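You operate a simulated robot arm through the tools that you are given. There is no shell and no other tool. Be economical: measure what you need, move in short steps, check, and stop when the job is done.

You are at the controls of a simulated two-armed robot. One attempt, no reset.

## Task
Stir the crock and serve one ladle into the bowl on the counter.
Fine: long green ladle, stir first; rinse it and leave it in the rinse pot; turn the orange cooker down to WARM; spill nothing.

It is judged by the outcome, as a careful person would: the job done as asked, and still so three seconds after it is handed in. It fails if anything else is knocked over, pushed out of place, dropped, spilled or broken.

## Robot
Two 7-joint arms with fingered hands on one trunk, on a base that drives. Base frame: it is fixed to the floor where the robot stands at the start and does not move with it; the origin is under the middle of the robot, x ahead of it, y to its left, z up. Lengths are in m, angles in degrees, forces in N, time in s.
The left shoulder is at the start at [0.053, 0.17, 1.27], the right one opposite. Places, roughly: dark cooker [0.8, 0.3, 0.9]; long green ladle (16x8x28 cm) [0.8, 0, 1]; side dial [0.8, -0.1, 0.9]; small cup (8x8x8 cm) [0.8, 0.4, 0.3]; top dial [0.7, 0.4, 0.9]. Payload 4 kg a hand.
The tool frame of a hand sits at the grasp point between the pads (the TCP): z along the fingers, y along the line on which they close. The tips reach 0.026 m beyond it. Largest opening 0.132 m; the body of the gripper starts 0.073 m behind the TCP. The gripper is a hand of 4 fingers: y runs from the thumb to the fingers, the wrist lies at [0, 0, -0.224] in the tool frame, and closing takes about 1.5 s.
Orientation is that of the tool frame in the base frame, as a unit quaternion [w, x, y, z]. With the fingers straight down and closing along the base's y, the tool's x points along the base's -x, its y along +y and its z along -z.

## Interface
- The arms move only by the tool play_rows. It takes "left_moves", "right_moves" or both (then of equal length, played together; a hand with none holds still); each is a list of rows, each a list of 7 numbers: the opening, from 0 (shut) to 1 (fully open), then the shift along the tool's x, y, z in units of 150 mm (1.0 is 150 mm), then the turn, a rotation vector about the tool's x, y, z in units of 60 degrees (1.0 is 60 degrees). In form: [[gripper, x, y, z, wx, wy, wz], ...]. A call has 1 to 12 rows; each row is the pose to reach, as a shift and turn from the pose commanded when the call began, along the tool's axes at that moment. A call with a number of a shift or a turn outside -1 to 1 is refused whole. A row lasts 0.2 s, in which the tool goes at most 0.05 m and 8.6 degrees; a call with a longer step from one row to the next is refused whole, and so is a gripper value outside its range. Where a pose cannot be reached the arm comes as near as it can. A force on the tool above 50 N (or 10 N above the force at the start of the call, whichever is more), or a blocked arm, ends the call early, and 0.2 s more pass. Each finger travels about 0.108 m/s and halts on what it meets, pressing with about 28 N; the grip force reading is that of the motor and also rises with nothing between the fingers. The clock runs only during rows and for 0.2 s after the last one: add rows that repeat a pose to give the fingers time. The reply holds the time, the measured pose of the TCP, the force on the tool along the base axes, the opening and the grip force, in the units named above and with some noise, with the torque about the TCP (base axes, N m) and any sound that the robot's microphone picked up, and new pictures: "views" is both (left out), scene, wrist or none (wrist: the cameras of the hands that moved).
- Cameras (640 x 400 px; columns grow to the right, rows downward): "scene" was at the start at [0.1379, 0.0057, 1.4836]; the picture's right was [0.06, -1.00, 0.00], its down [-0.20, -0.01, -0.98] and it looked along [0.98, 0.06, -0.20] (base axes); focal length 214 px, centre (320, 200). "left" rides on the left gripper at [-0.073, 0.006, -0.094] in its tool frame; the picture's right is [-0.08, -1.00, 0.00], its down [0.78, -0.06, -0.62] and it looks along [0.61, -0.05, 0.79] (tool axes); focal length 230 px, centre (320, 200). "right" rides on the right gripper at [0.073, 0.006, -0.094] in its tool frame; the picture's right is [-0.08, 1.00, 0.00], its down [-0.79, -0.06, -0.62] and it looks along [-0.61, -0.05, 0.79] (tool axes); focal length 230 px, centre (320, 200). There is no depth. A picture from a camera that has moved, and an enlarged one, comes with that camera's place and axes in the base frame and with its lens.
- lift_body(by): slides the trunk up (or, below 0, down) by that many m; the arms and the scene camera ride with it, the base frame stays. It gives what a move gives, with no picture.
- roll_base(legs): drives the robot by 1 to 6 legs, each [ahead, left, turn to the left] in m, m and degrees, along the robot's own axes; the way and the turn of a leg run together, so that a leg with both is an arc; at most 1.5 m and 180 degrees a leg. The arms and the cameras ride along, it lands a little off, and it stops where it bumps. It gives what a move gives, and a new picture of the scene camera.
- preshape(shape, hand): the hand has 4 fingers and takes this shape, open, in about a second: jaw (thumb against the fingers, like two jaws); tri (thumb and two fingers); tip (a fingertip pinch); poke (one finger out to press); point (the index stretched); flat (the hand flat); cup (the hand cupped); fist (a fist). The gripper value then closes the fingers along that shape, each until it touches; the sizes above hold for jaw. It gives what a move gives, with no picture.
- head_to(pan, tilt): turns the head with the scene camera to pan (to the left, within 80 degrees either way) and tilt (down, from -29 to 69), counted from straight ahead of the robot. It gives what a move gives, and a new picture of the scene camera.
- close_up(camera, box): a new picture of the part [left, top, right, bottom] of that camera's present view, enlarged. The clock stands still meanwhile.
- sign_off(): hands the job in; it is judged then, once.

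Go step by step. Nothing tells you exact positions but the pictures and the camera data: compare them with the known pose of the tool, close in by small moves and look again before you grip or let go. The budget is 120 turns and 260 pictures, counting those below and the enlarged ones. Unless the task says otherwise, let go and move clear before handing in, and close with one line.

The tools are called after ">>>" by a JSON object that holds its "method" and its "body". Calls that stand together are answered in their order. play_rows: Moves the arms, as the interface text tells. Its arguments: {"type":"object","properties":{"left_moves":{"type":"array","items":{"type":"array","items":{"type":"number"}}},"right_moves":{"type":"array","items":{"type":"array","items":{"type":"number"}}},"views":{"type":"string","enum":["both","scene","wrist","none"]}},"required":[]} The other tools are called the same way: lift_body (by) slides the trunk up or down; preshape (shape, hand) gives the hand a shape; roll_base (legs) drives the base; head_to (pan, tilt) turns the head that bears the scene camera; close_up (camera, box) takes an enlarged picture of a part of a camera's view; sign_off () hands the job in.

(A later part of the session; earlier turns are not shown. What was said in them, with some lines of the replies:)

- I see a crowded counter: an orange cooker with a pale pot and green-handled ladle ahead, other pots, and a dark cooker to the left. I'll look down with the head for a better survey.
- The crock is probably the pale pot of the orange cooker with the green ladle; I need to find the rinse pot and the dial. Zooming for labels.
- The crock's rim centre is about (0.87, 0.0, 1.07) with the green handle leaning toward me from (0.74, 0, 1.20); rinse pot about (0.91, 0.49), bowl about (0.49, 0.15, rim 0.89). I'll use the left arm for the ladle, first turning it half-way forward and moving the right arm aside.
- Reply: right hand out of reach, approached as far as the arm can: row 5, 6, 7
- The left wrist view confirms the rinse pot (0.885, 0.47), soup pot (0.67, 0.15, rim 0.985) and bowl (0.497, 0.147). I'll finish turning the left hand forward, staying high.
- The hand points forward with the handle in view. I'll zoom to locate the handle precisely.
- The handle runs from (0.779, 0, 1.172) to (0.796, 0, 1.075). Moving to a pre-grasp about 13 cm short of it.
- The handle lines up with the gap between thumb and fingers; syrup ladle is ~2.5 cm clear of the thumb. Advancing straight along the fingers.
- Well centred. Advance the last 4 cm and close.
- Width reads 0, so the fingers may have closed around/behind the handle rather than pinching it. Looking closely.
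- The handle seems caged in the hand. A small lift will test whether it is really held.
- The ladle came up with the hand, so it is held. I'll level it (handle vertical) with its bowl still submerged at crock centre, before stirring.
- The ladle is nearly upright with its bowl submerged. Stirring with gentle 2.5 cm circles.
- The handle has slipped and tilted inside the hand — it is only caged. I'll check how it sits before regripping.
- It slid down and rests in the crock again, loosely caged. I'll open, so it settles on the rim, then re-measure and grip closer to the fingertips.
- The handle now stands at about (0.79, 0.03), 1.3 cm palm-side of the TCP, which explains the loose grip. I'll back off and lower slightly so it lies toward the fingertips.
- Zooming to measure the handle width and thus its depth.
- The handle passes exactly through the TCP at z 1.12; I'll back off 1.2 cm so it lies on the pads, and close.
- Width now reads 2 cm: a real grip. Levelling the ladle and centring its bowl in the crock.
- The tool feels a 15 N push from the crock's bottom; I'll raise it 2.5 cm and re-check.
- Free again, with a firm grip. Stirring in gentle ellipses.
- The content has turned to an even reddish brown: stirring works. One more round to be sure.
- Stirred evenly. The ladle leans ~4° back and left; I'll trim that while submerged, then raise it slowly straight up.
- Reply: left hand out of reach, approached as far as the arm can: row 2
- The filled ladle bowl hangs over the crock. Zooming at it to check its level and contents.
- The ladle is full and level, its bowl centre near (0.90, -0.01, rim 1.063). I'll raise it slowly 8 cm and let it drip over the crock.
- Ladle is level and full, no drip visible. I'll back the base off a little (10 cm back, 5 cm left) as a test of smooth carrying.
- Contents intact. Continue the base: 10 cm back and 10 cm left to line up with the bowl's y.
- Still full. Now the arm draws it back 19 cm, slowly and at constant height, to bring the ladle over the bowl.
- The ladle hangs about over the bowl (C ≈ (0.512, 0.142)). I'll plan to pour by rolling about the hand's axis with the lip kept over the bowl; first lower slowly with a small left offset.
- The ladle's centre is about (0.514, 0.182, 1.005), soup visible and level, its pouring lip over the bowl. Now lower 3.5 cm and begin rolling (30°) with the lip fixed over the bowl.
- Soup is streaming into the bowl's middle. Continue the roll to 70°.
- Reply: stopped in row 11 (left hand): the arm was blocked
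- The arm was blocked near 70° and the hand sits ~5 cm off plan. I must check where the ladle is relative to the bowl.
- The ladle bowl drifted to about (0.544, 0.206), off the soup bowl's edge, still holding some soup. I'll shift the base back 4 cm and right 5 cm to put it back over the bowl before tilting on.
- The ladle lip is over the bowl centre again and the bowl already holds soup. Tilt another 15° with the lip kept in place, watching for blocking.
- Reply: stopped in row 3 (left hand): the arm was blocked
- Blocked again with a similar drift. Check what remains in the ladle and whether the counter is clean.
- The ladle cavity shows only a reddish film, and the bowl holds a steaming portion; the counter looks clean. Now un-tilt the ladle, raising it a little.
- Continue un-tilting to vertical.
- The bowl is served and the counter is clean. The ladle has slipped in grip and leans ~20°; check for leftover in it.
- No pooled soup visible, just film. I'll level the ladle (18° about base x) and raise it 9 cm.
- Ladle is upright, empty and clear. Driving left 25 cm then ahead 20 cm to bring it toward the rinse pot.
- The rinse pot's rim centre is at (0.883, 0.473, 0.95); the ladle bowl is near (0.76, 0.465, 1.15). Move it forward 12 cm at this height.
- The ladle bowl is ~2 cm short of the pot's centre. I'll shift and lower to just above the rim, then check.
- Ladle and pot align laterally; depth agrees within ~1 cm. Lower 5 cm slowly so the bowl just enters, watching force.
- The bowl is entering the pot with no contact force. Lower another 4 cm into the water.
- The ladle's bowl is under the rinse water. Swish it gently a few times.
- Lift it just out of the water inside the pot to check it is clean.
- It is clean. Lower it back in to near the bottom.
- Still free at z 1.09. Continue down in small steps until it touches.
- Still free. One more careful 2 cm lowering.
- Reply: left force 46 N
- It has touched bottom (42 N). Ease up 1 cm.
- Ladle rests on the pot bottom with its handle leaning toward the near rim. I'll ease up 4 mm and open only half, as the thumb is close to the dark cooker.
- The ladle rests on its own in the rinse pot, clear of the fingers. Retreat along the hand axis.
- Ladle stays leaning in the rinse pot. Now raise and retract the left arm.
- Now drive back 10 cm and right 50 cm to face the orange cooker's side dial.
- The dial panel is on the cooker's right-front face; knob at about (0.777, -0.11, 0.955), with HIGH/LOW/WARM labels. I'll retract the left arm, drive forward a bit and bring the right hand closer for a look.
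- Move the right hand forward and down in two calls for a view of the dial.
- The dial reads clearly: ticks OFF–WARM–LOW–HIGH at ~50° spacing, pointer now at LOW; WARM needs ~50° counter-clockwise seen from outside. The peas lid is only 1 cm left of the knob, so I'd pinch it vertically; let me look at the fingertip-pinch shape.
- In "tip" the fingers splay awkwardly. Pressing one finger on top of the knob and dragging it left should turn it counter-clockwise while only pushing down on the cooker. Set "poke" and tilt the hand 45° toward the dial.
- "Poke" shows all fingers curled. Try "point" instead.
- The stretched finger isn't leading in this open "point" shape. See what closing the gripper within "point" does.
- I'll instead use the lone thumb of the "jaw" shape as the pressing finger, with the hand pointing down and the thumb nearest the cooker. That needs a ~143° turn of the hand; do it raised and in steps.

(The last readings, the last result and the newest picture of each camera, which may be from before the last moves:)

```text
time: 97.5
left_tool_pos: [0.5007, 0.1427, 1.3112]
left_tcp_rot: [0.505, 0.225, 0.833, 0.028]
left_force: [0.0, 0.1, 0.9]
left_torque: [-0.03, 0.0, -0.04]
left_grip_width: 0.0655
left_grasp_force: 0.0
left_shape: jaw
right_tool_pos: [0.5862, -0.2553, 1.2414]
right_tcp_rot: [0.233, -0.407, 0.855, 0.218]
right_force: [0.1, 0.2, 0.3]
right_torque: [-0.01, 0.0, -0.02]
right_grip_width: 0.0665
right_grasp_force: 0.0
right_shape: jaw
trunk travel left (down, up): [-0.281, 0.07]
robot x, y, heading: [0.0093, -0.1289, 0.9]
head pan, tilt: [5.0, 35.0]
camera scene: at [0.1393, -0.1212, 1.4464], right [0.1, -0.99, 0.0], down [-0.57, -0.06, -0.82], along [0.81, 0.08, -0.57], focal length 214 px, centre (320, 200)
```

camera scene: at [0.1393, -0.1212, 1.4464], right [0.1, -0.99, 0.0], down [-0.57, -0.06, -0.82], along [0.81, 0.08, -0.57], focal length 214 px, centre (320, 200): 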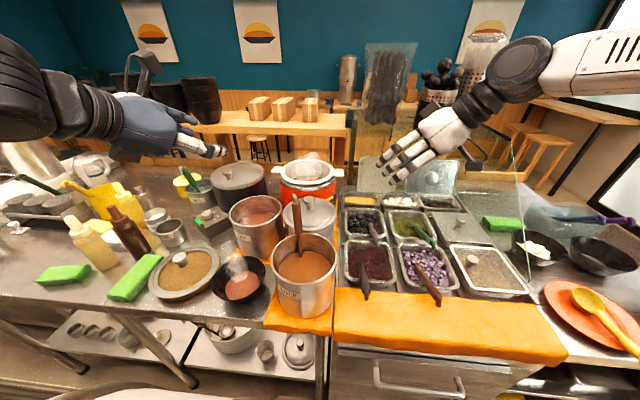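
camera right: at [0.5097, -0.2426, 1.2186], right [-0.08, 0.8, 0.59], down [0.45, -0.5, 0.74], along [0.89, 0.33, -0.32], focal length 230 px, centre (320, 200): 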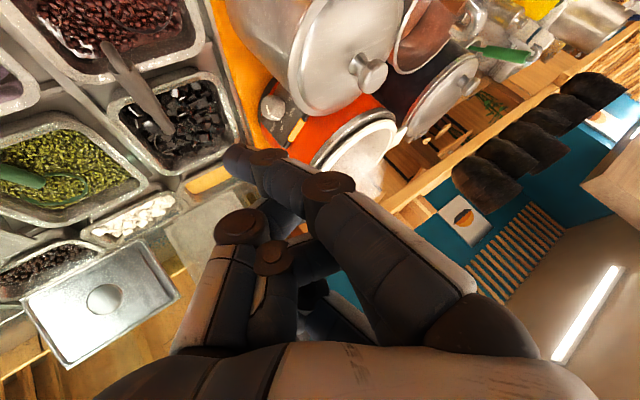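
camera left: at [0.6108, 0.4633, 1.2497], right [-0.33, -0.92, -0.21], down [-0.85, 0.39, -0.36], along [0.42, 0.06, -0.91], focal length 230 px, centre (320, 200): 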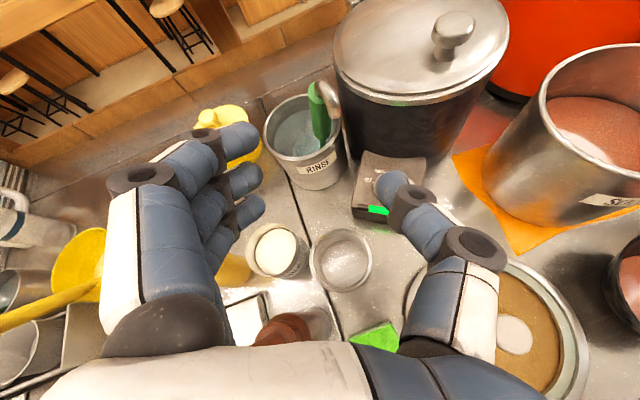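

>>> {"method": "play_rows", "body": {"right_moves": [[0.5, 0, 0, 0, -0.011, 0.035, -0.128], [0.5, 0, 0, 0, -0.022, 0.07, -0.256], [0.5, 0, 0, 0, -0.033, 0.104, -0.384], [0.5, 0, 0, 0, -0.044, 0.139, -0.512], [0.5, 0, 0, 0, -0.055, 0.174, -0.64], [0.5, 0, 0, 0, -0.066, 0.208, -0.768], [0.5, 0, 0, 0, -0.066, 0.208, -0.768]], "views": "scene"}}

>>> {"method": "play_rows", "body": {"right_moves": [[0.5, 0, 0, 0, -0.011, 0.035, -0.128], [0.5, 0, 0, 0, -0.022, 0.07, -0.256], [0.5, 0, 0, 0, -0.033, 0.104, -0.384], [0.5, 0, 0, 0, -0.044, 0.139, -0.512], [0.5, 0, 0, 0, -0.055, 0.174, -0.64], [0.5, 0, 0, 0, -0.066, 0.208, -0.768], [0.5, 0, 0, 0, -0.066, 0.208, -0.768]], "views": "both"}}

```text
time: 99.1
left_tool_pos: [0.5021, 0.1433, 1.3118]
left_tcp_rot: [0.504, 0.225, 0.833, 0.029]
left_force: [-0.1, 0.3, -0.4]
left_torque: [0.0, 0.0, 0.02]
left_grip_width: 0.0652
left_grasp_force: 0.0
left_shape: jaw
right_tool_pos: [0.5837, -0.2543, 1.2409]
right_tcp_rot: [-0.194, 0.738, -0.639, -0.095]
right_force: [0.7, 0.4, -0.3]
right_torque: [-0.01, 0.0, 0.01]
right_grip_width: 0.0667
right_grasp_force: 0.1
right_shape: jaw
trunk travel left (down, up): [-0.281, 0.07]
robot x, y, heading: [0.0073, -0.1305, 0.6]
head pan, tilt: [5.0, 35.0]
camera scene: at [0.1395, -0.1213, 1.4464], right [0.1, -0.99, 0.0], down [-0.57, -0.06, -0.82], along [0.81, 0.08, -0.57], focal length 214 px, centre (320, 200)
```

scene: 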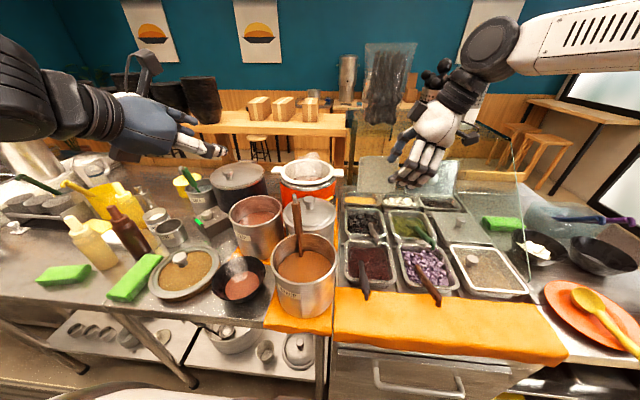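

```text
time: 100.7
left_tool_pos: [0.4998, 0.1422, 1.3107]
left_tcp_rot: [0.504, 0.225, 0.833, 0.029]
left_force: [-0.2, 0.8, -0.1]
left_torque: [0.01, 0.02, 0.02]
left_grip_width: 0.0654
left_grasp_force: 0.1
left_shape: jaw
right_tool_pos: [0.5643, -0.2607, 1.2303]
right_tcp_rot: [-0.119, 0.938, -0.324, 0.032]
right_force: [-0.2, 0.0, -0.2]
right_torque: [0.01, 0.0, -0.02]
right_grip_width: 0.0664
right_grasp_force: 0.0
right_shape: jaw
right hand out of reach, approached as far as the arm can: row 6, 7
trunk travel left (down, up): [-0.281, 0.07]
robot x, y, heading: [0.0063, -0.1353, 0.5]
head pan, tilt: [5.0, 35.0]
camera scene: at [0.139, -0.1206, 1.4465], right [0.1, -0.99, 0.0], down [-0.57, -0.06, -0.82], along [0.82, 0.08, -0.57], focal length 214 px, centre (320, 200)
camera right: at [0.6052, -0.3295, 1.3192], right [-0.66, -0.71, -0.24], down [-0.67, 0.41, 0.62], along [-0.35, 0.57, -0.74], focal length 230 px, centre (320, 200)
```

scene: 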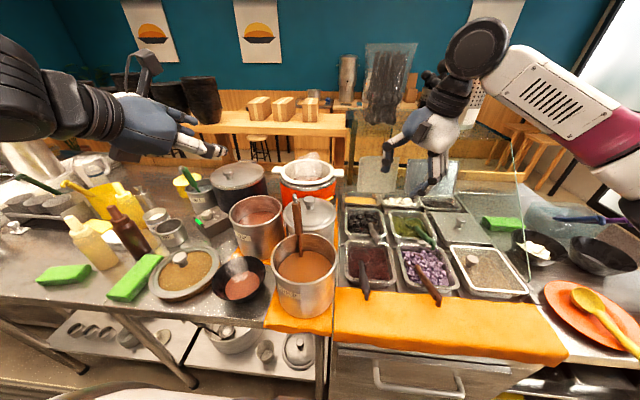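
right: 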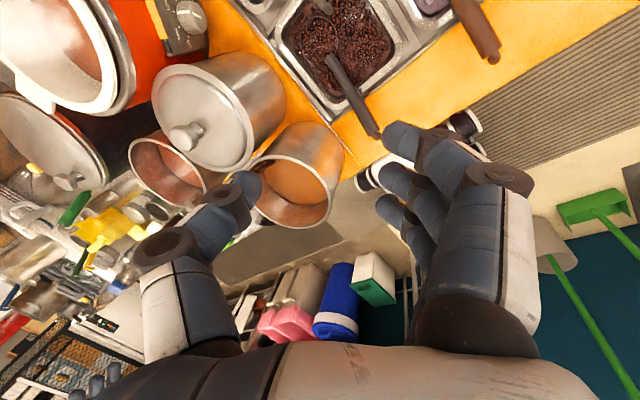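

The hand now has the wanted orientation. I'll drive forward 10 cm to ease the reach, then move the thumb to ~4 cm above the knob.

>>> {"method": "roll_base", "body": {"legs": [[0.1, 0, 0]]}}

```text
time: 101.9
left_tool_pos: [0.6007, 0.1452, 1.3128]
left_tcp_rot: [0.504, 0.224, 0.834, 0.03]
left_force: [0.4, -0.4, -0.4]
left_torque: [-0.01, -0.04, -0.03]
left_grip_width: 0.065
left_grasp_force: 0.0
left_shape: jaw
right_tool_pos: [0.6648, -0.2586, 1.2303]
right_tcp_rot: [-0.119, 0.938, -0.324, 0.032]
right_force: [0.3, -0.4, -0.1]
right_torque: [-0.03, 0.08, 0.02]
right_grip_width: 0.0663
right_grasp_force: 0.1
right_shape: jaw
trunk travel left (down, up): [-0.281, 0.07]
robot x, y, heading: [0.1092, -0.1264, 0.7]
head pan, tilt: [5.0, 35.0]
camera scene: at [0.2396, -0.1195, 1.4463], right [0.1, -0.99, 0.0], down [-0.57, -0.06, -0.82], along [0.81, 0.08, -0.57], focal length 214 px, centre (320, 200)
```

scene: 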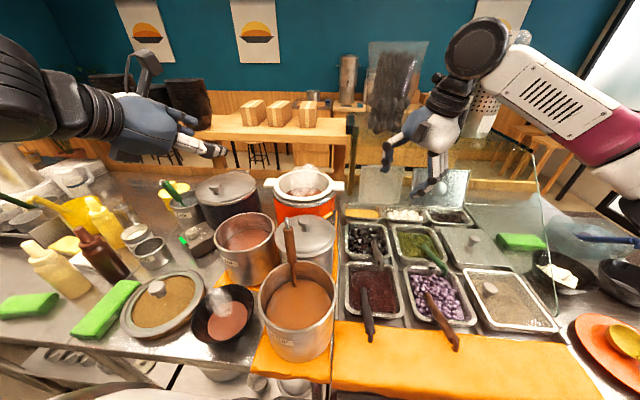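

>>> {"method": "play_rows", "body": {"right_moves": [[0.5, 0, -0.06, 0.15, 0, 0, 0], [0.5, 0, -0.12, 0.3, 0, 0, 0], [0.5, 0, -0.18, 0.45, 0, 0, 0], [0.5, 0, -0.25, 0.6, 0, 0, 0], [0.5, -0.01, -0.33, 0.76, 0, 0, 0], [0.5, -0.01, -0.33, 0.76, 0, 0, 0]], "views": "both"}}

>>> {"method": "close_up", "body": {"camera": "scene", "box": [290, 130, 430, 260]}}

```text
time: 103.3
left_tool_pos: [0.6, 0.1436, 1.3108]
left_tcp_rot: [0.503, 0.226, 0.834, 0.028]
left_force: [-0.7, 0.0, -0.2]
left_torque: [-0.05, -0.04, -0.03]
left_grip_width: 0.0658
left_grasp_force: 0.2
left_shape: jaw
right_tool_pos: [0.6909, -0.2119, 1.1427]
right_tcp_rot: [-0.119, 0.938, -0.324, 0.032]
right_force: [0.1, 0.1, -0.9]
right_torque: [0.03, -0.02, 0.01]
right_grip_width: 0.0661
right_grasp_force: 0.1
right_shape: jaw
right hand out of reach, approached as far as the arm can: row 3, 4, 5, 6
trunk travel left (down, up): [-0.281, 0.07]
robot x, y, heading: [0.1039, -0.1324, 0.7]
head pan, tilt: [5.0, 35.0]
camera scene: at [0.2389, -0.1201, 1.4464], right [0.1, -0.99, 0.0], down [-0.57, -0.06, -0.82], along [0.81, 0.08, -0.57], focal length 214 px, centre (320, 200)
camera right: at [0.7327, -0.2813, 1.2309], right [-0.66, -0.71, -0.24], down [-0.67, 0.4, 0.63], along [-0.35, 0.58, -0.74], focal length 230 px, centre (320, 200)
```

scene: 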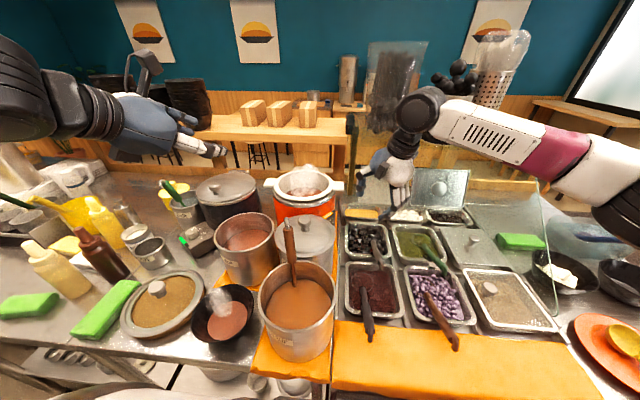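
right: 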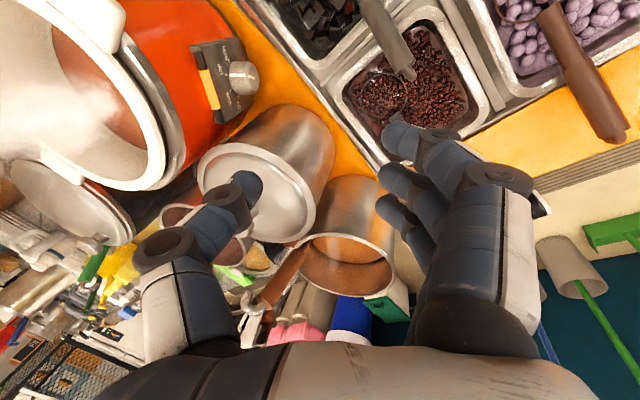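

```text
3.08 times, centred on (360, 195) of scene
camera zoom: at [0.2389, -0.1201, 1.4464], right [0.1, -0.99, 0.0], down [-0.57, -0.06, -0.82], along [0.81, 0.08, -0.57], focal length 660 px, centre (197, 215)
```

zoom: 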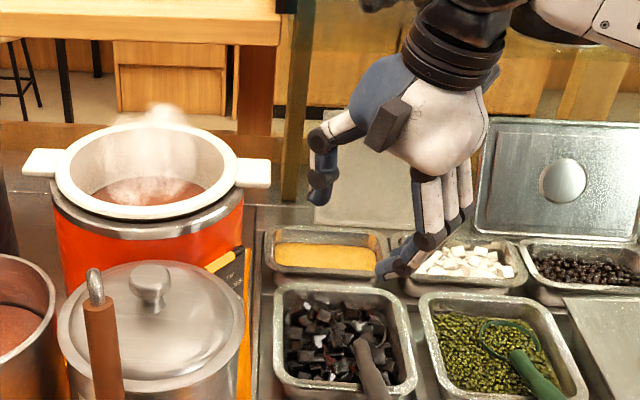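

The arm is near its limit, but base and trunk can do the rest. Thumb tip is at (0.718, -0.179, 1.14); shift the base 3 cm ahead and 7 cm left.

>>> {"method": "roll_base", "body": {"legs": [[0.03, 0.07, 0]]}}

>>> {"method": "close_up", "body": {"camera": "right", "box": [0, 0, 640, 400]}}

>>> {"method": "close_up", "body": {"camera": "scene", "box": [290, 130, 430, 260]}}

```text
time: 104.7
left_tool_pos: [0.6165, 0.2099, 1.3113]
left_tcp_rot: [0.504, 0.228, 0.832, 0.026]
left_force: [0.0, -0.5, 0.2]
left_torque: [0.0, 0.01, 0.02]
left_grip_width: 0.0653
left_grasp_force: 0.1
left_shape: jaw
right_tool_pos: [0.7023, -0.1478, 1.1437]
right_tcp_rot: [-0.119, 0.936, -0.328, 0.033]
right_force: [0.4, 0.2, -0.1]
right_torque: [0.02, -0.02, 0.0]
right_grip_width: 0.0663
right_grasp_force: 0.0
right_shape: jaw
trunk travel left (down, up): [-0.281, 0.07]
robot x, y, heading: [0.1217, -0.0599, 0.3]
head pan, tilt: [5.0, 35.0]
stopped in leg 1: the robot was blocked; the commanded pose is now the measured one
camera scene: at [0.2512, -0.0506, 1.4464], right [0.09, -1.0, 0.0], down [-0.57, -0.05, -0.82], along [0.82, 0.08, -0.57], focal length 214 px, centre (320, 200)
```

scene: 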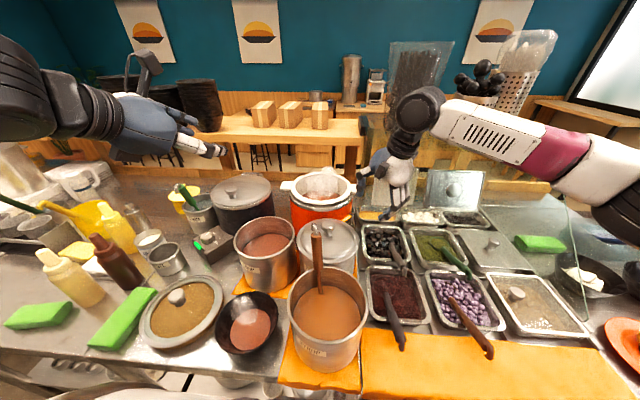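

```text
1.00 times, centred on (320, 200) of right (not enlarged: the box is as wide or as high as the picture)
camera zoom: at [0.743, -0.2166, 1.2312], right [-0.67, -0.7, -0.24], down [-0.66, 0.41, 0.63], along [-0.34, 0.58, -0.74], focal length 230 px, centre (320, 200)
```

zoom: 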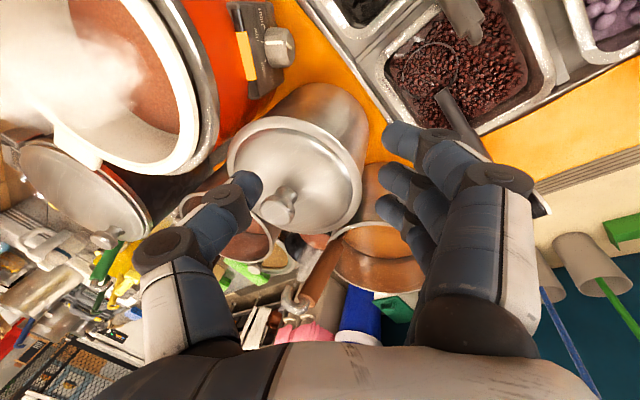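

```text
3.08 times, centred on (360, 195) of scene
camera zoom: at [0.2512, -0.0506, 1.4464], right [0.09, -1.0, 0.0], down [-0.57, -0.05, -0.82], along [0.82, 0.08, -0.57], focal length 660 px, centre (197, 215)
```

zoom: 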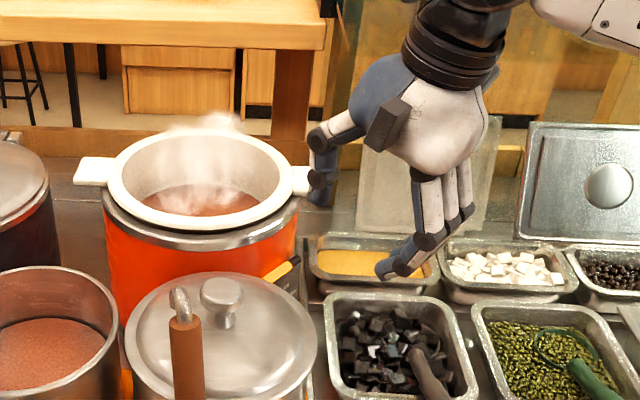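

The base met the counter, so no further forward. I'll relax the hand's yaw by 25° (easing the wrist limit) while moving the thumb forward over the knob.

>>> {"method": "play_rows", "body": {"right_moves": [[0.5, 0.02, -0.05, 0.013, 0.0015, 0.02, 0.081], [0.5, 0.041, -0.105, 0.026, 0.003, 0.041, 0.162], [0.5, 0.061, -0.157, 0.038, 0.004, 0.061, 0.242], [0.5, 0.082, -0.21, 0.051, 0.0055, 0.082, 0.323], [0.5, 0.102, -0.262, 0.064, 0.007, 0.102, 0.404], [0.5, 0.102, -0.262, 0.064, 0.007, 0.102, 0.404]], "views": "wrist"}}

>>> {"method": "close_up", "body": {"camera": "scene", "box": [290, 130, 430, 260]}}

```text
time: 106.1
left_tool_pos: [0.6155, 0.2093, 1.3117]
left_tcp_rot: [0.505, 0.229, 0.832, 0.027]
left_force: [0.3, -0.4, -0.4]
left_torque: [-0.01, 0.01, -0.01]
left_grip_width: 0.0652
left_grasp_force: 0.1
left_shape: jaw
right_tool_pos: [0.7386, -0.1264, 1.1431]
right_tcp_rot: [-0.109, 0.843, -0.524, 0.058]
right_force: [0.0, 0.5, -0.7]
right_torque: [-0.03, -0.01, -0.01]
right_grip_width: 0.0665
right_grasp_force: 0.0
right_shape: jaw
trunk travel left (down, up): [-0.281, 0.07]
robot x, y, heading: [0.1199, -0.0608, 0.2]
head pan, tilt: [5.0, 35.0]
camera right: at [0.7465, -0.2055, 1.2321], right [-0.9, -0.36, -0.24], down [-0.43, 0.65, 0.63], along [-0.06, 0.67, -0.74], focal length 230 px, centre (320, 200)
```

right: 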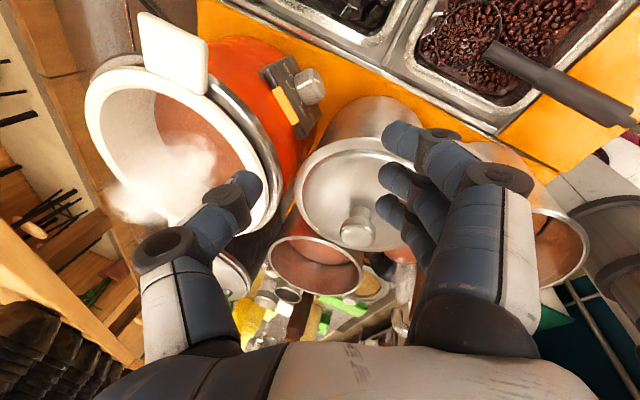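

```text
3.08 times, centred on (360, 195) of scene
camera zoom: at [0.2512, -0.0508, 1.4464], right [0.09, -1.0, 0.0], down [-0.57, -0.05, -0.82], along [0.82, 0.08, -0.57], focal length 660 px, centre (197, 215)
```

zoom: 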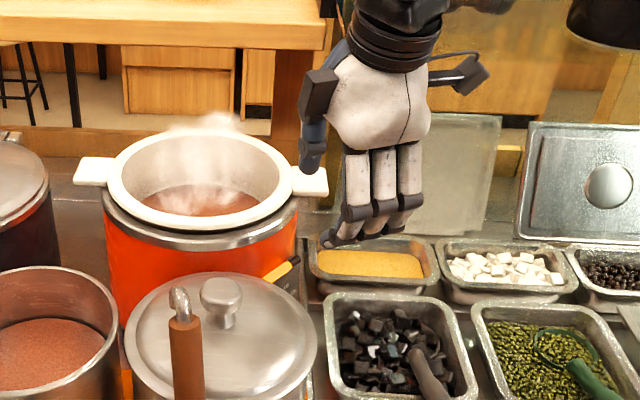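

Cross-checking four views, the knob's centre is actually at about (0.807, -0.098, 0.918), 4 cm clear of the lid. Thumb tip is at (0.779, -0.106, 1.139); shift it 3 cm forward and lift the left arm out of the way before lowering the trunk.

>>> {"method": "play_rows", "body": {"right_moves": [[0.5, 0.03, -0.06, 0.015, 0, 0, 0], [0.5, 0.06, -0.12, 0.03, 0, 0, 0], [0.5, 0.092, -0.18, 0.044, 0, 0, 0], [0.5, 0.092, -0.18, 0.044, 0, 0, 0], [0.5, 0.092, -0.18, 0.044, 0, 0, 0]], "left_moves": [[0.5, -0.1, 0, -0.2, 0, 0, 0], [0.5, -0.2, 0, -0.4, 0, 0, 0], [0.5, -0.3, 0, -0.6, 0, 0, 0], [0.5, -0.4, 0, -0.8, 0, 0, 0], [0.5, -0.46, 0, -0.99, 0, 0, 0]], "views": "none"}}

>>> {"method": "lift_body", "body": {"by": -0.1}}

>>> {"method": "close_up", "body": {"camera": "right", "box": [0, 0, 640, 400]}}

>>> {"method": "close_up", "body": {"camera": "scene", "box": [250, 80, 450, 260]}}

```text
time: 107.3
left_tool_pos: [0.5174, 0.21, 1.441]
left_tcp_rot: [0.505, 0.229, 0.832, 0.026]
left_force: [-0.9, -0.7, 0.2]
left_torque: [0.02, 0.01, 0.0]
left_grip_width: 0.0655
left_grasp_force: 0.0
left_shape: jaw
right_tool_pos: [0.7697, -0.1248, 1.1439]
right_tcp_rot: [-0.11, 0.843, -0.523, 0.058]
right_force: [-0.5, -0.6, -0.3]
right_torque: [-0.04, -0.04, 0.0]
right_grip_width: 0.0662
right_grasp_force: 0.1
right_shape: jaw
trunk travel left (down, up): [-0.281, 0.07]
robot x, y, heading: [0.1207, -0.0593, 0.2]
head pan, tilt: [5.0, 35.0]
```

```text
time: 108.7
left_tool_pos: [0.5146, 0.2094, 1.3427]
left_tcp_rot: [0.505, 0.228, 0.832, 0.027]
left_force: [-0.1, -0.3, -0.2]
left_torque: [0.01, 0.01, 0.03]
left_grip_width: 0.0654
left_grasp_force: 0.0
left_shape: jaw
right_tool_pos: [0.7699, -0.1239, 1.0442]
right_tcp_rot: [-0.111, 0.843, -0.523, 0.058]
right_force: [-0.1, -0.7, 0.2]
right_torque: [-0.02, 0.02, 0.0]
right_grip_width: 0.0664
right_grasp_force: 0.0
right_shape: jaw
trunk travel left (down, up): [-0.181, 0.17]
robot x, y, heading: [0.1192, -0.0575, 0.3]
head pan, tilt: [5.0, 35.0]
```

```text
1.00 times, centred on (320, 200) of right (not enlarged: the box is as wide or as high as the picture)
camera zoom: at [0.7774, -0.2048, 1.1329], right [-0.9, -0.36, -0.25], down [-0.43, 0.65, 0.63], along [-0.06, 0.67, -0.74], focal length 230 px, centre (320, 200)
```

zoom: 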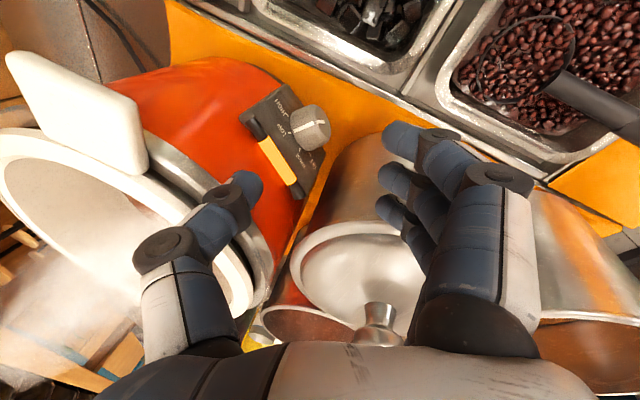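

```text
2.22 times, centred on (350, 170) of scene
camera zoom: at [0.2955, -0.05, 1.3444], right [0.09, -1.0, 0.0], down [-0.57, -0.05, -0.82], along [0.82, 0.08, -0.57], focal length 477 px, centre (253, 267)
```

zoom: 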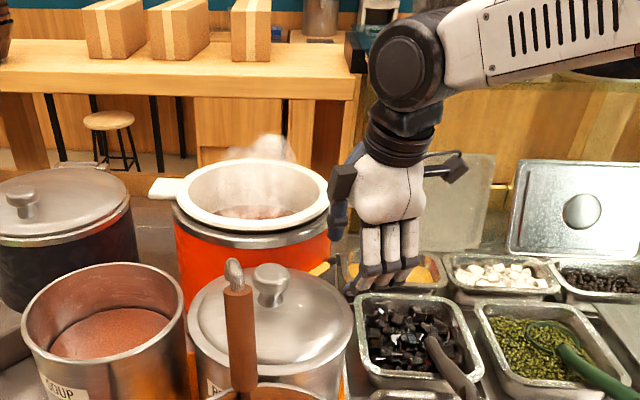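

The fingers would come down on the peas lid. Open the hand fully and level it (22° about its x), so that the fingers end up well clear while the thumb stays over the knob.

>>> {"method": "play_rows", "body": {"right_moves": [[0.6, 0.004, 0.03, 0.007, -0.092, 0, 0], [0.75, 0.008, 0.065, 0.015, -0.184, 0, 0], [0.9, 0.012, 0.1, 0.022, -0.276, 0, 0], [1, 0.015, 0.131, 0.029, -0.367, 0, 0], [1, 0.015, 0.131, 0.029, -0.367, 0, 0], [1, 0.015, 0.131, 0.029, -0.367, 0, 0]], "views": "both"}}

>>> {"method": "close_up", "body": {"camera": "scene", "box": [250, 80, 450, 260]}}

>>> {"method": "close_up", "body": {"camera": "right", "box": [180, 60, 380, 240]}}

```text
time: 110.1
left_tool_pos: [0.5161, 0.2097, 1.3412]
left_tcp_rot: [0.504, 0.229, 0.833, 0.027]
left_force: [0.0, 0.4, 0.1]
left_torque: [0.02, 0.01, -0.02]
left_grip_width: 0.0653
left_grasp_force: 0.0
left_shape: jaw
right_tool_pos: [0.7559, -0.1337, 1.033]
right_tcp_rot: [0.054, 0.848, -0.525, -0.045]
right_force: [-0.3, 0.4, -0.7]
right_torque: [0.06, 0.02, 0.01]
right_grip_width: 0.1318
right_grasp_force: 0.1
right_shape: jaw
trunk travel left (down, up): [-0.181, 0.17]
robot x, y, heading: [0.1197, -0.0583, 0.2]
head pan, tilt: [5.0, 35.0]
camera scene: at [0.297, -0.05, 1.344], right [0.09, -1.0, 0.0], down [-0.57, -0.05, -0.82], along [0.82, 0.08, -0.57], focal length 214 px, centre (320, 200)
camera right: at [0.7954, -0.1984, 1.1261], right [-0.92, -0.37, 0.14], down [-0.21, 0.76, 0.62], along [-0.33, 0.54, -0.78], focal length 230 px, centre (320, 200)
```

scene: 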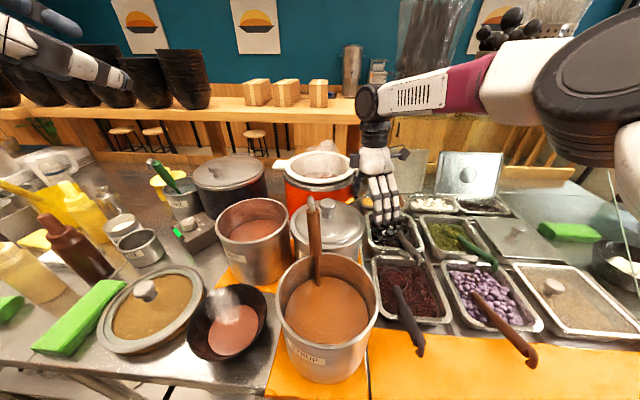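
right: 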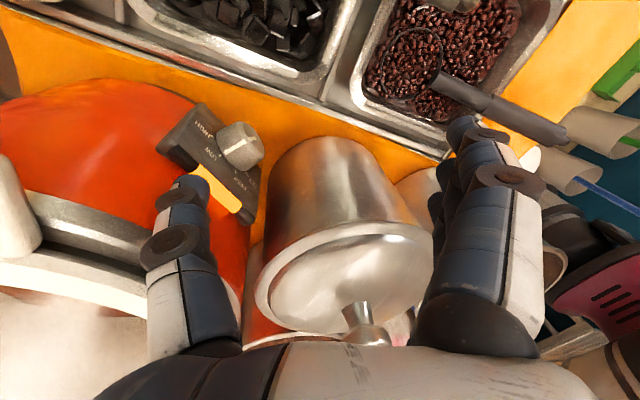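

```text
2.22 times, centred on (350, 170) of scene
camera zoom: at [0.297, -0.05, 1.344], right [0.09, -1.0, 0.0], down [-0.57, -0.05, -0.82], along [0.82, 0.08, -0.57], focal length 477 px, centre (253, 267)
```

zoom: 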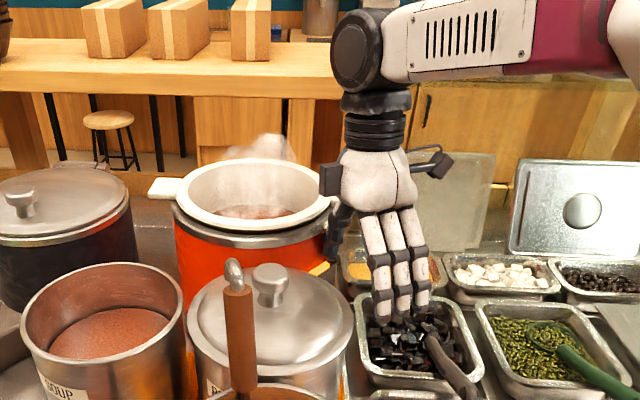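

```text
2.22 times, centred on (280, 150) of right
camera zoom: at [0.7954, -0.1984, 1.1261], right [-0.92, -0.37, 0.14], down [-0.21, 0.76, 0.62], along [-0.33, 0.54, -0.78], focal length 511 px, centre (409, 311)
```

zoom: 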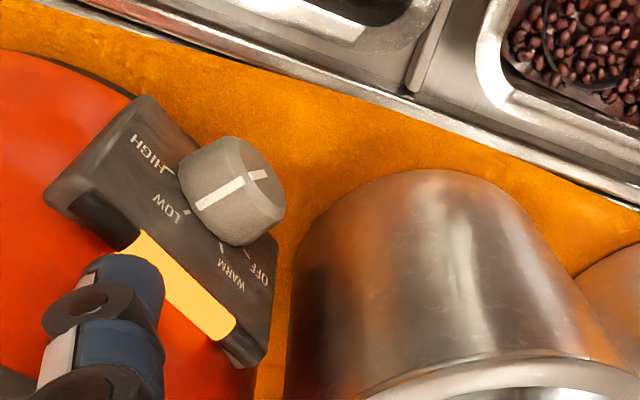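

The pointer clearly sits at LOW. The thumb tip is ~2 cm too far in; I'll pull it back over the knob and lower the trunk 4.5 cm.

>>> {"method": "play_rows", "body": {"right_moves": [[1, -0.004, 0.064, 0.009, 0, 0, 0], [1, -0.009, 0.128, 0.018, 0, 0, 0], [1, -0.009, 0.128, 0.018, 0, 0, 0]], "views": "none"}}

>>> {"method": "lift_body", "body": {"by": -0.04}}

>>> {"method": "close_up", "body": {"camera": "right", "box": [120, 40, 380, 240]}}

>>> {"method": "close_up", "body": {"camera": "scene", "box": [290, 100, 450, 250]}}

```text
time: 110.9
left_tool_pos: [0.5149, 0.2095, 1.3413]
left_tcp_rot: [0.504, 0.229, 0.833, 0.028]
left_force: [0.2, 0.1, 0.2]
left_torque: [0.0, -0.01, -0.03]
left_grip_width: 0.0655
left_grasp_force: 0.1
left_shape: jaw
right_tool_pos: [0.7355, -0.141, 1.0323]
right_tcp_rot: [0.054, 0.848, -0.525, -0.043]
right_force: [-0.5, -0.2, -0.7]
right_torque: [0.02, -0.01, 0.01]
right_grip_width: 0.132
right_grasp_force: 0.1
right_shape: jaw
trunk travel left (down, up): [-0.181, 0.17]
robot x, y, heading: [0.1177, -0.0582, 0.1]
head pan, tilt: [5.0, 35.0]
```

```text
time: 111.7
left_tool_pos: [0.5137, 0.2093, 1.3017]
left_tcp_rot: [0.506, 0.228, 0.831, 0.027]
left_force: [-0.4, -0.1, 0.1]
left_torque: [0.0, -0.01, -0.01]
left_grip_width: 0.0652
left_grasp_force: 0.1
left_shape: jaw
right_tool_pos: [0.7362, -0.1429, 0.9953]
right_tcp_rot: [0.052, 0.848, -0.526, -0.043]
right_force: [-0.4, -1.1, 1.1]
right_torque: [0.02, -0.01, -0.01]
right_grip_width: 0.132
right_grasp_force: 0.1
right_shape: jaw
trunk travel left (down, up): [-0.141, 0.21]
robot x, y, heading: [0.1177, -0.059, 0.2]
head pan, tilt: [5.0, 35.0]
```

```text
2.00 times, centred on (250, 140) of right
camera zoom: at [0.7758, -0.2065, 1.0881], right [-0.92, -0.37, 0.13], down [-0.22, 0.76, 0.62], along [-0.33, 0.54, -0.78], focal length 460 px, centre (460, 320)
```

zoom: 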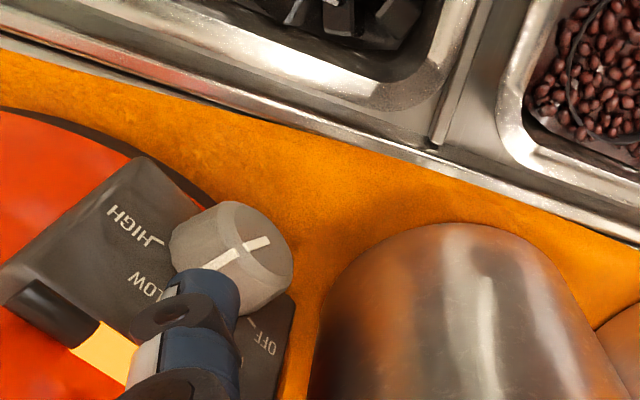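

```text
2.67 times, centred on (370, 175) of scene
camera zoom: at [0.3302, -0.0498, 1.3021], right [0.09, -1.0, 0.0], down [-0.57, -0.05, -0.82], along [0.82, 0.08, -0.57], focal length 572 px, centre (187, 267)
```

zoom: 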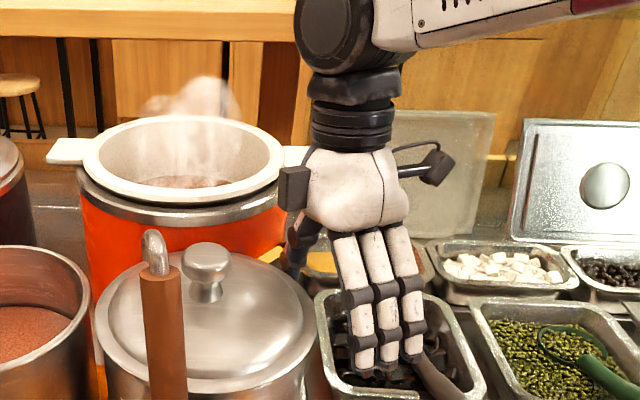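

The thumb end hovers ~2 cm over the knob's top. Shift 6 mm inward and go down 1.8 cm.

>>> {"method": "play_rows", "body": {"right_moves": [[1, -0.018, -0.05, 0, 0, 0, 0], [1, -0.018, -0.05, 0.04, 0, 0, 0], [1, -0.018, -0.05, 0.08, 0, 0, 0], [1, -0.018, -0.05, 0.115, 0, 0, 0]], "views": "none"}}

>>> {"method": "close_up", "body": {"camera": "right", "box": [120, 40, 380, 240]}}

```text
time: 112.7
left_tool_pos: [0.5149, 0.2102, 1.3013]
left_tcp_rot: [0.505, 0.228, 0.832, 0.026]
left_force: [0.7, -0.1, 0.4]
left_torque: [-0.04, -0.02, 0.02]
left_grip_width: 0.0653
left_grasp_force: 0.1
left_shape: jaw
right_tool_pos: [0.7393, -0.1385, 0.9761]
right_tcp_rot: [0.053, 0.849, -0.525, -0.042]
right_force: [-0.5, 0.5, 1.4]
right_torque: [0.04, -0.1, -0.01]
right_grip_width: 0.132
right_grasp_force: 0.1
right_shape: jaw
trunk travel left (down, up): [-0.141, 0.21]
robot x, y, heading: [0.1186, -0.0545, 0.3]
head pan, tilt: [5.0, 35.0]
```

```text
2.00 times, centred on (250, 140) of right
camera zoom: at [0.7794, -0.2018, 1.069], right [-0.92, -0.37, 0.14], down [-0.22, 0.76, 0.62], along [-0.33, 0.54, -0.78], focal length 460 px, centre (460, 320)
```

zoom: 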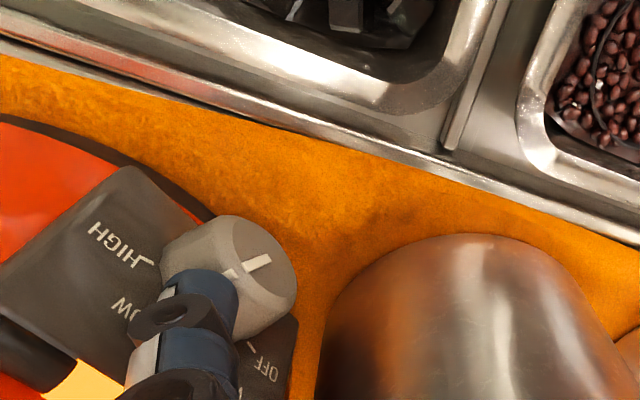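

Nearly touching. Press down slightly and drag left ~1.8 cm.

>>> {"method": "play_rows", "body": {"right_moves": [[1, 0, 0, 0.03, 0, 0, 0], [1, 0, 0, 0.06, 0, 0, 0], [1, -0.03, 0.016, 0.065, 0, 0, 0], [1, -0.06, 0.033, 0.07, 0, 0, 0], [1, -0.104, 0.059, 0.07, 0, 0, 0]], "views": "none"}}

>>> {"method": "close_up", "body": {"camera": "right", "box": [120, 40, 380, 240]}}

```text
time: 113.9
left_tool_pos: [0.5101, 0.2098, 1.3022]
left_tcp_rot: [0.506, 0.229, 0.831, 0.028]
left_force: [0.0, -0.7, 0.6]
left_torque: [0.01, 0.0, -0.01]
left_grip_width: 0.0654
left_grasp_force: 0.0
left_shape: jaw
right_tool_pos: [0.7181, -0.1271, 0.9723]
right_tcp_rot: [0.051, 0.85, -0.523, -0.041]
right_force: [-9.7, -7.1, 39.3]
right_torque: [1.24, -2.99, -0.09]
right_grip_width: 0.1318
right_grasp_force: 0.1
right_shape: jaw
trunk travel left (down, up): [-0.141, 0.21]
robot x, y, heading: [0.1211, -0.0571, 0.2]
head pan, tilt: [5.0, 35.0]
```

```text
2.00 times, centred on (250, 140) of right
camera zoom: at [0.7595, -0.1914, 1.0646], right [-0.92, -0.37, 0.13], down [-0.22, 0.76, 0.62], along [-0.33, 0.54, -0.78], focal length 460 px, centre (460, 320)
```

zoom: 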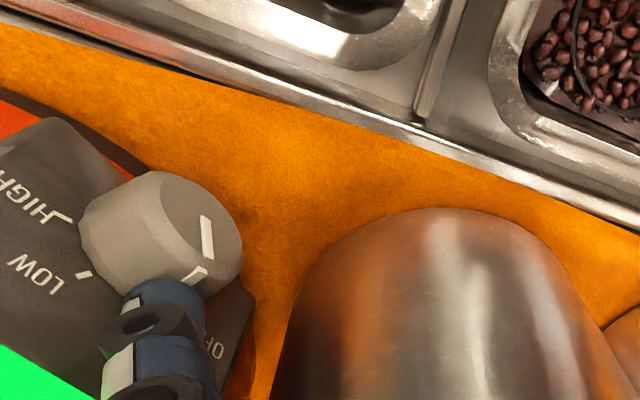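

The knob turned and the indicator strip changed from yellow to green. Lift off and look.

>>> {"method": "play_rows", "body": {"right_moves": [[1, 0, 0, -0.08, 0, 0, 0], [1, 0, 0, -0.2, 0, 0, 0], [1, 0, 0, -0.35, 0, 0, 0], [1, 0, 0, -0.35, 0, 0, 0]], "views": "wrist"}}

>>> {"method": "close_up", "body": {"camera": "right", "box": [100, 40, 360, 260]}}

```text
time: 114.9
left_tool_pos: [0.515, 0.2094, 1.3016]
left_tcp_rot: [0.504, 0.228, 0.832, 0.027]
left_force: [-0.1, -0.5, -0.5]
left_torque: [0.03, -0.02, -0.02]
left_grip_width: 0.0653
left_grasp_force: 0.0
left_shape: jaw
right_tool_pos: [0.7314, -0.1254, 1.0199]
right_tcp_rot: [0.054, 0.848, -0.526, -0.044]
right_force: [0.0, 0.0, 0.5]
right_torque: [-0.02, -0.02, -0.02]
right_grip_width: 0.132
right_grasp_force: 0.0
right_shape: jaw
trunk travel left (down, up): [-0.141, 0.21]
robot x, y, heading: [0.1181, -0.0553, 0.3]
head pan, tilt: [5.0, 35.0]
camera right: at [0.7717, -0.19, 1.1116], right [-0.92, -0.37, 0.14], down [-0.21, 0.76, 0.62], along [-0.33, 0.54, -0.78], focal length 230 px, centre (320, 200)
```

right: 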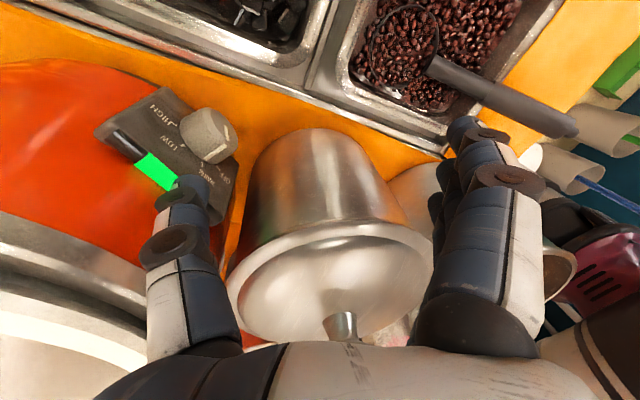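

```text
1.82 times, centred on (230, 150) of right
camera zoom: at [0.7717, -0.19, 1.1116], right [-0.92, -0.37, 0.14], down [-0.21, 0.76, 0.62], along [-0.33, 0.54, -0.78], focal length 418 px, centre (484, 291)
```

zoom: 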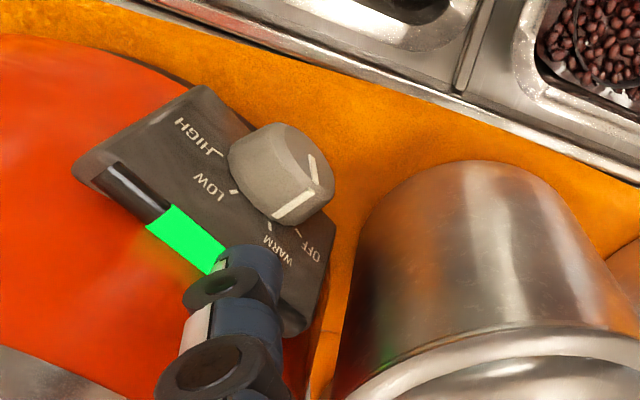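

The pointer's base end is at the WARM tick and the light is green. Raise the trunk and back away.

>>> {"method": "lift_body", "body": {"by": 0.18}}

>>> {"method": "close_up", "body": {"camera": "right", "box": [180, 60, 320, 200]}}

>>> {"method": "roll_base", "body": {"legs": [[-0.3, 0, 0]]}}

```text
time: 116.9
left_tool_pos: [0.5162, 0.2088, 1.4812]
left_tcp_rot: [0.504, 0.229, 0.832, 0.026]
left_force: [-0.7, -0.4, -0.1]
left_torque: [0.04, -0.01, 0.01]
left_grip_width: 0.0657
left_grasp_force: 0.0
left_shape: jaw
right_tool_pos: [0.731, -0.1256, 1.1986]
right_tcp_rot: [0.054, 0.848, -0.525, -0.044]
right_force: [0.5, -0.1, -0.5]
right_torque: [-0.01, -0.02, -0.01]
right_grip_width: 0.1319
right_grasp_force: 0.0
right_shape: jaw
trunk travel left (down, up): [-0.321, 0.03]
robot x, y, heading: [0.1222, -0.0585, 0.4]
head pan, tilt: [5.0, 35.0]
```

```text
2.86 times, centred on (250, 130) of right
camera zoom: at [0.7712, -0.1897, 1.2909], right [-0.92, -0.37, 0.14], down [-0.21, 0.76, 0.62], along [-0.33, 0.54, -0.78], focal length 657 px, centre (520, 400)
```

zoom: 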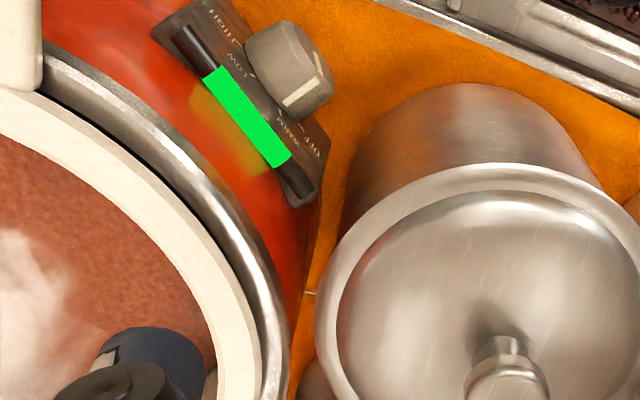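

```text
time: 119.0
left_tool_pos: [0.2096, 0.2093, 1.4808]
left_tcp_rot: [0.505, 0.223, 0.833, 0.029]
left_force: [-0.5, 0.9, -0.4]
left_torque: [-0.01, -0.02, -0.01]
left_grip_width: 0.0652
left_grasp_force: 0.1
left_shape: jaw
right_tool_pos: [0.4275, -0.1235, 1.1981]
right_tcp_rot: [0.054, 0.851, -0.522, -0.041]
right_force: [-0.7, -0.3, 0.7]
right_torque: [0.0, 0.01, 0.03]
right_grip_width: 0.1317
right_grasp_force: 0.0
right_shape: jaw
trunk travel left (down, up): [-0.321, 0.03]
robot x, y, heading: [-0.1849, -0.0621, 0.9]
head pan, tilt: [5.0, 35.0]
camera scene: at [-0.0563, -0.052, 1.4868], right [0.1, -0.99, 0.0], down [-0.57, -0.06, -0.82], along [0.82, 0.08, -0.57], focal length 214 px, centre (320, 200)
```

scene: 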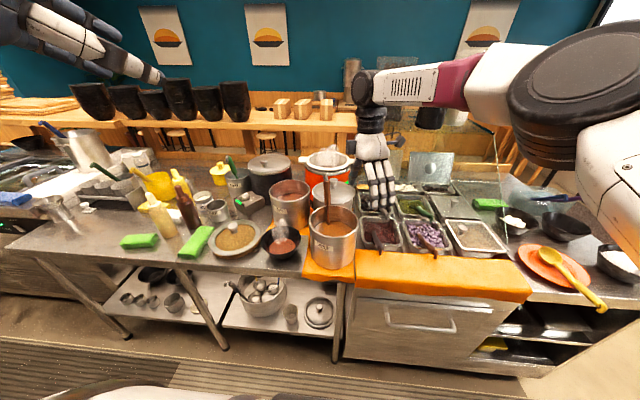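

Everything appears in place; final check of the counter, ladle and bowl.

>>> {"method": "close_up", "body": {"camera": "scene", "box": [190, 140, 370, 290]}}

>>> {"method": "close_up", "body": {"camera": "scene", "box": [340, 150, 520, 290]}}

```text
2.67 times, centred on (280, 215) of scene
camera zoom: at [-0.0563, -0.052, 1.4868], right [0.1, -0.99, 0.0], down [-0.57, -0.06, -0.82], along [0.82, 0.08, -0.57], focal length 572 px, centre (427, 160)
```

zoom: 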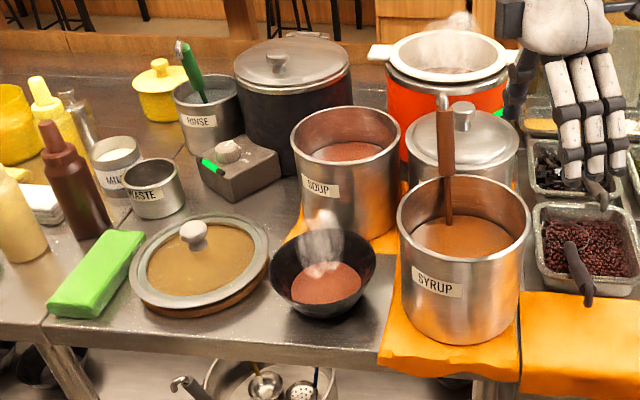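

```text
2.86 times, centred on (430, 220) of scene
camera zoom: at [-0.0563, -0.052, 1.4868], right [0.1, -0.99, 0.0], down [-0.57, -0.06, -0.82], along [0.82, 0.08, -0.57], focal length 613 px, centre (6, 143)
```

zoom: 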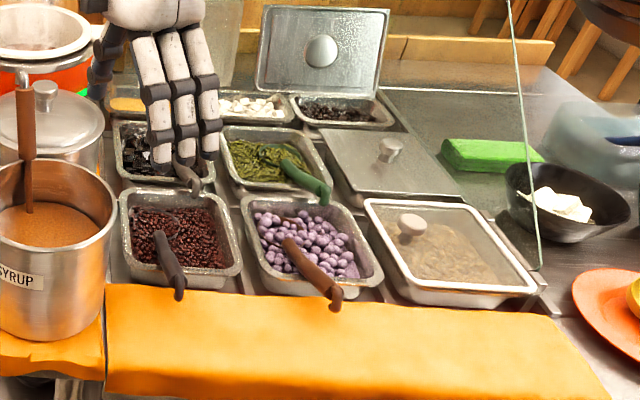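

The crock was stirred and one ladle served into the bowl. The ladle is rinsed and stands in the rinse pot, and the dial is at WARM. Both hands are clear and I see no spill, so I'm handing in.

>>> {"method": "sign_off", "body": {}}

```text
The job is handed in.
```

I stirred the crock, served one ladle into the bowl, rinsed the long green ladle and left it in the rinse pot, and turned the orange cooker down to WARM; I saw no spills and nothing out of place.
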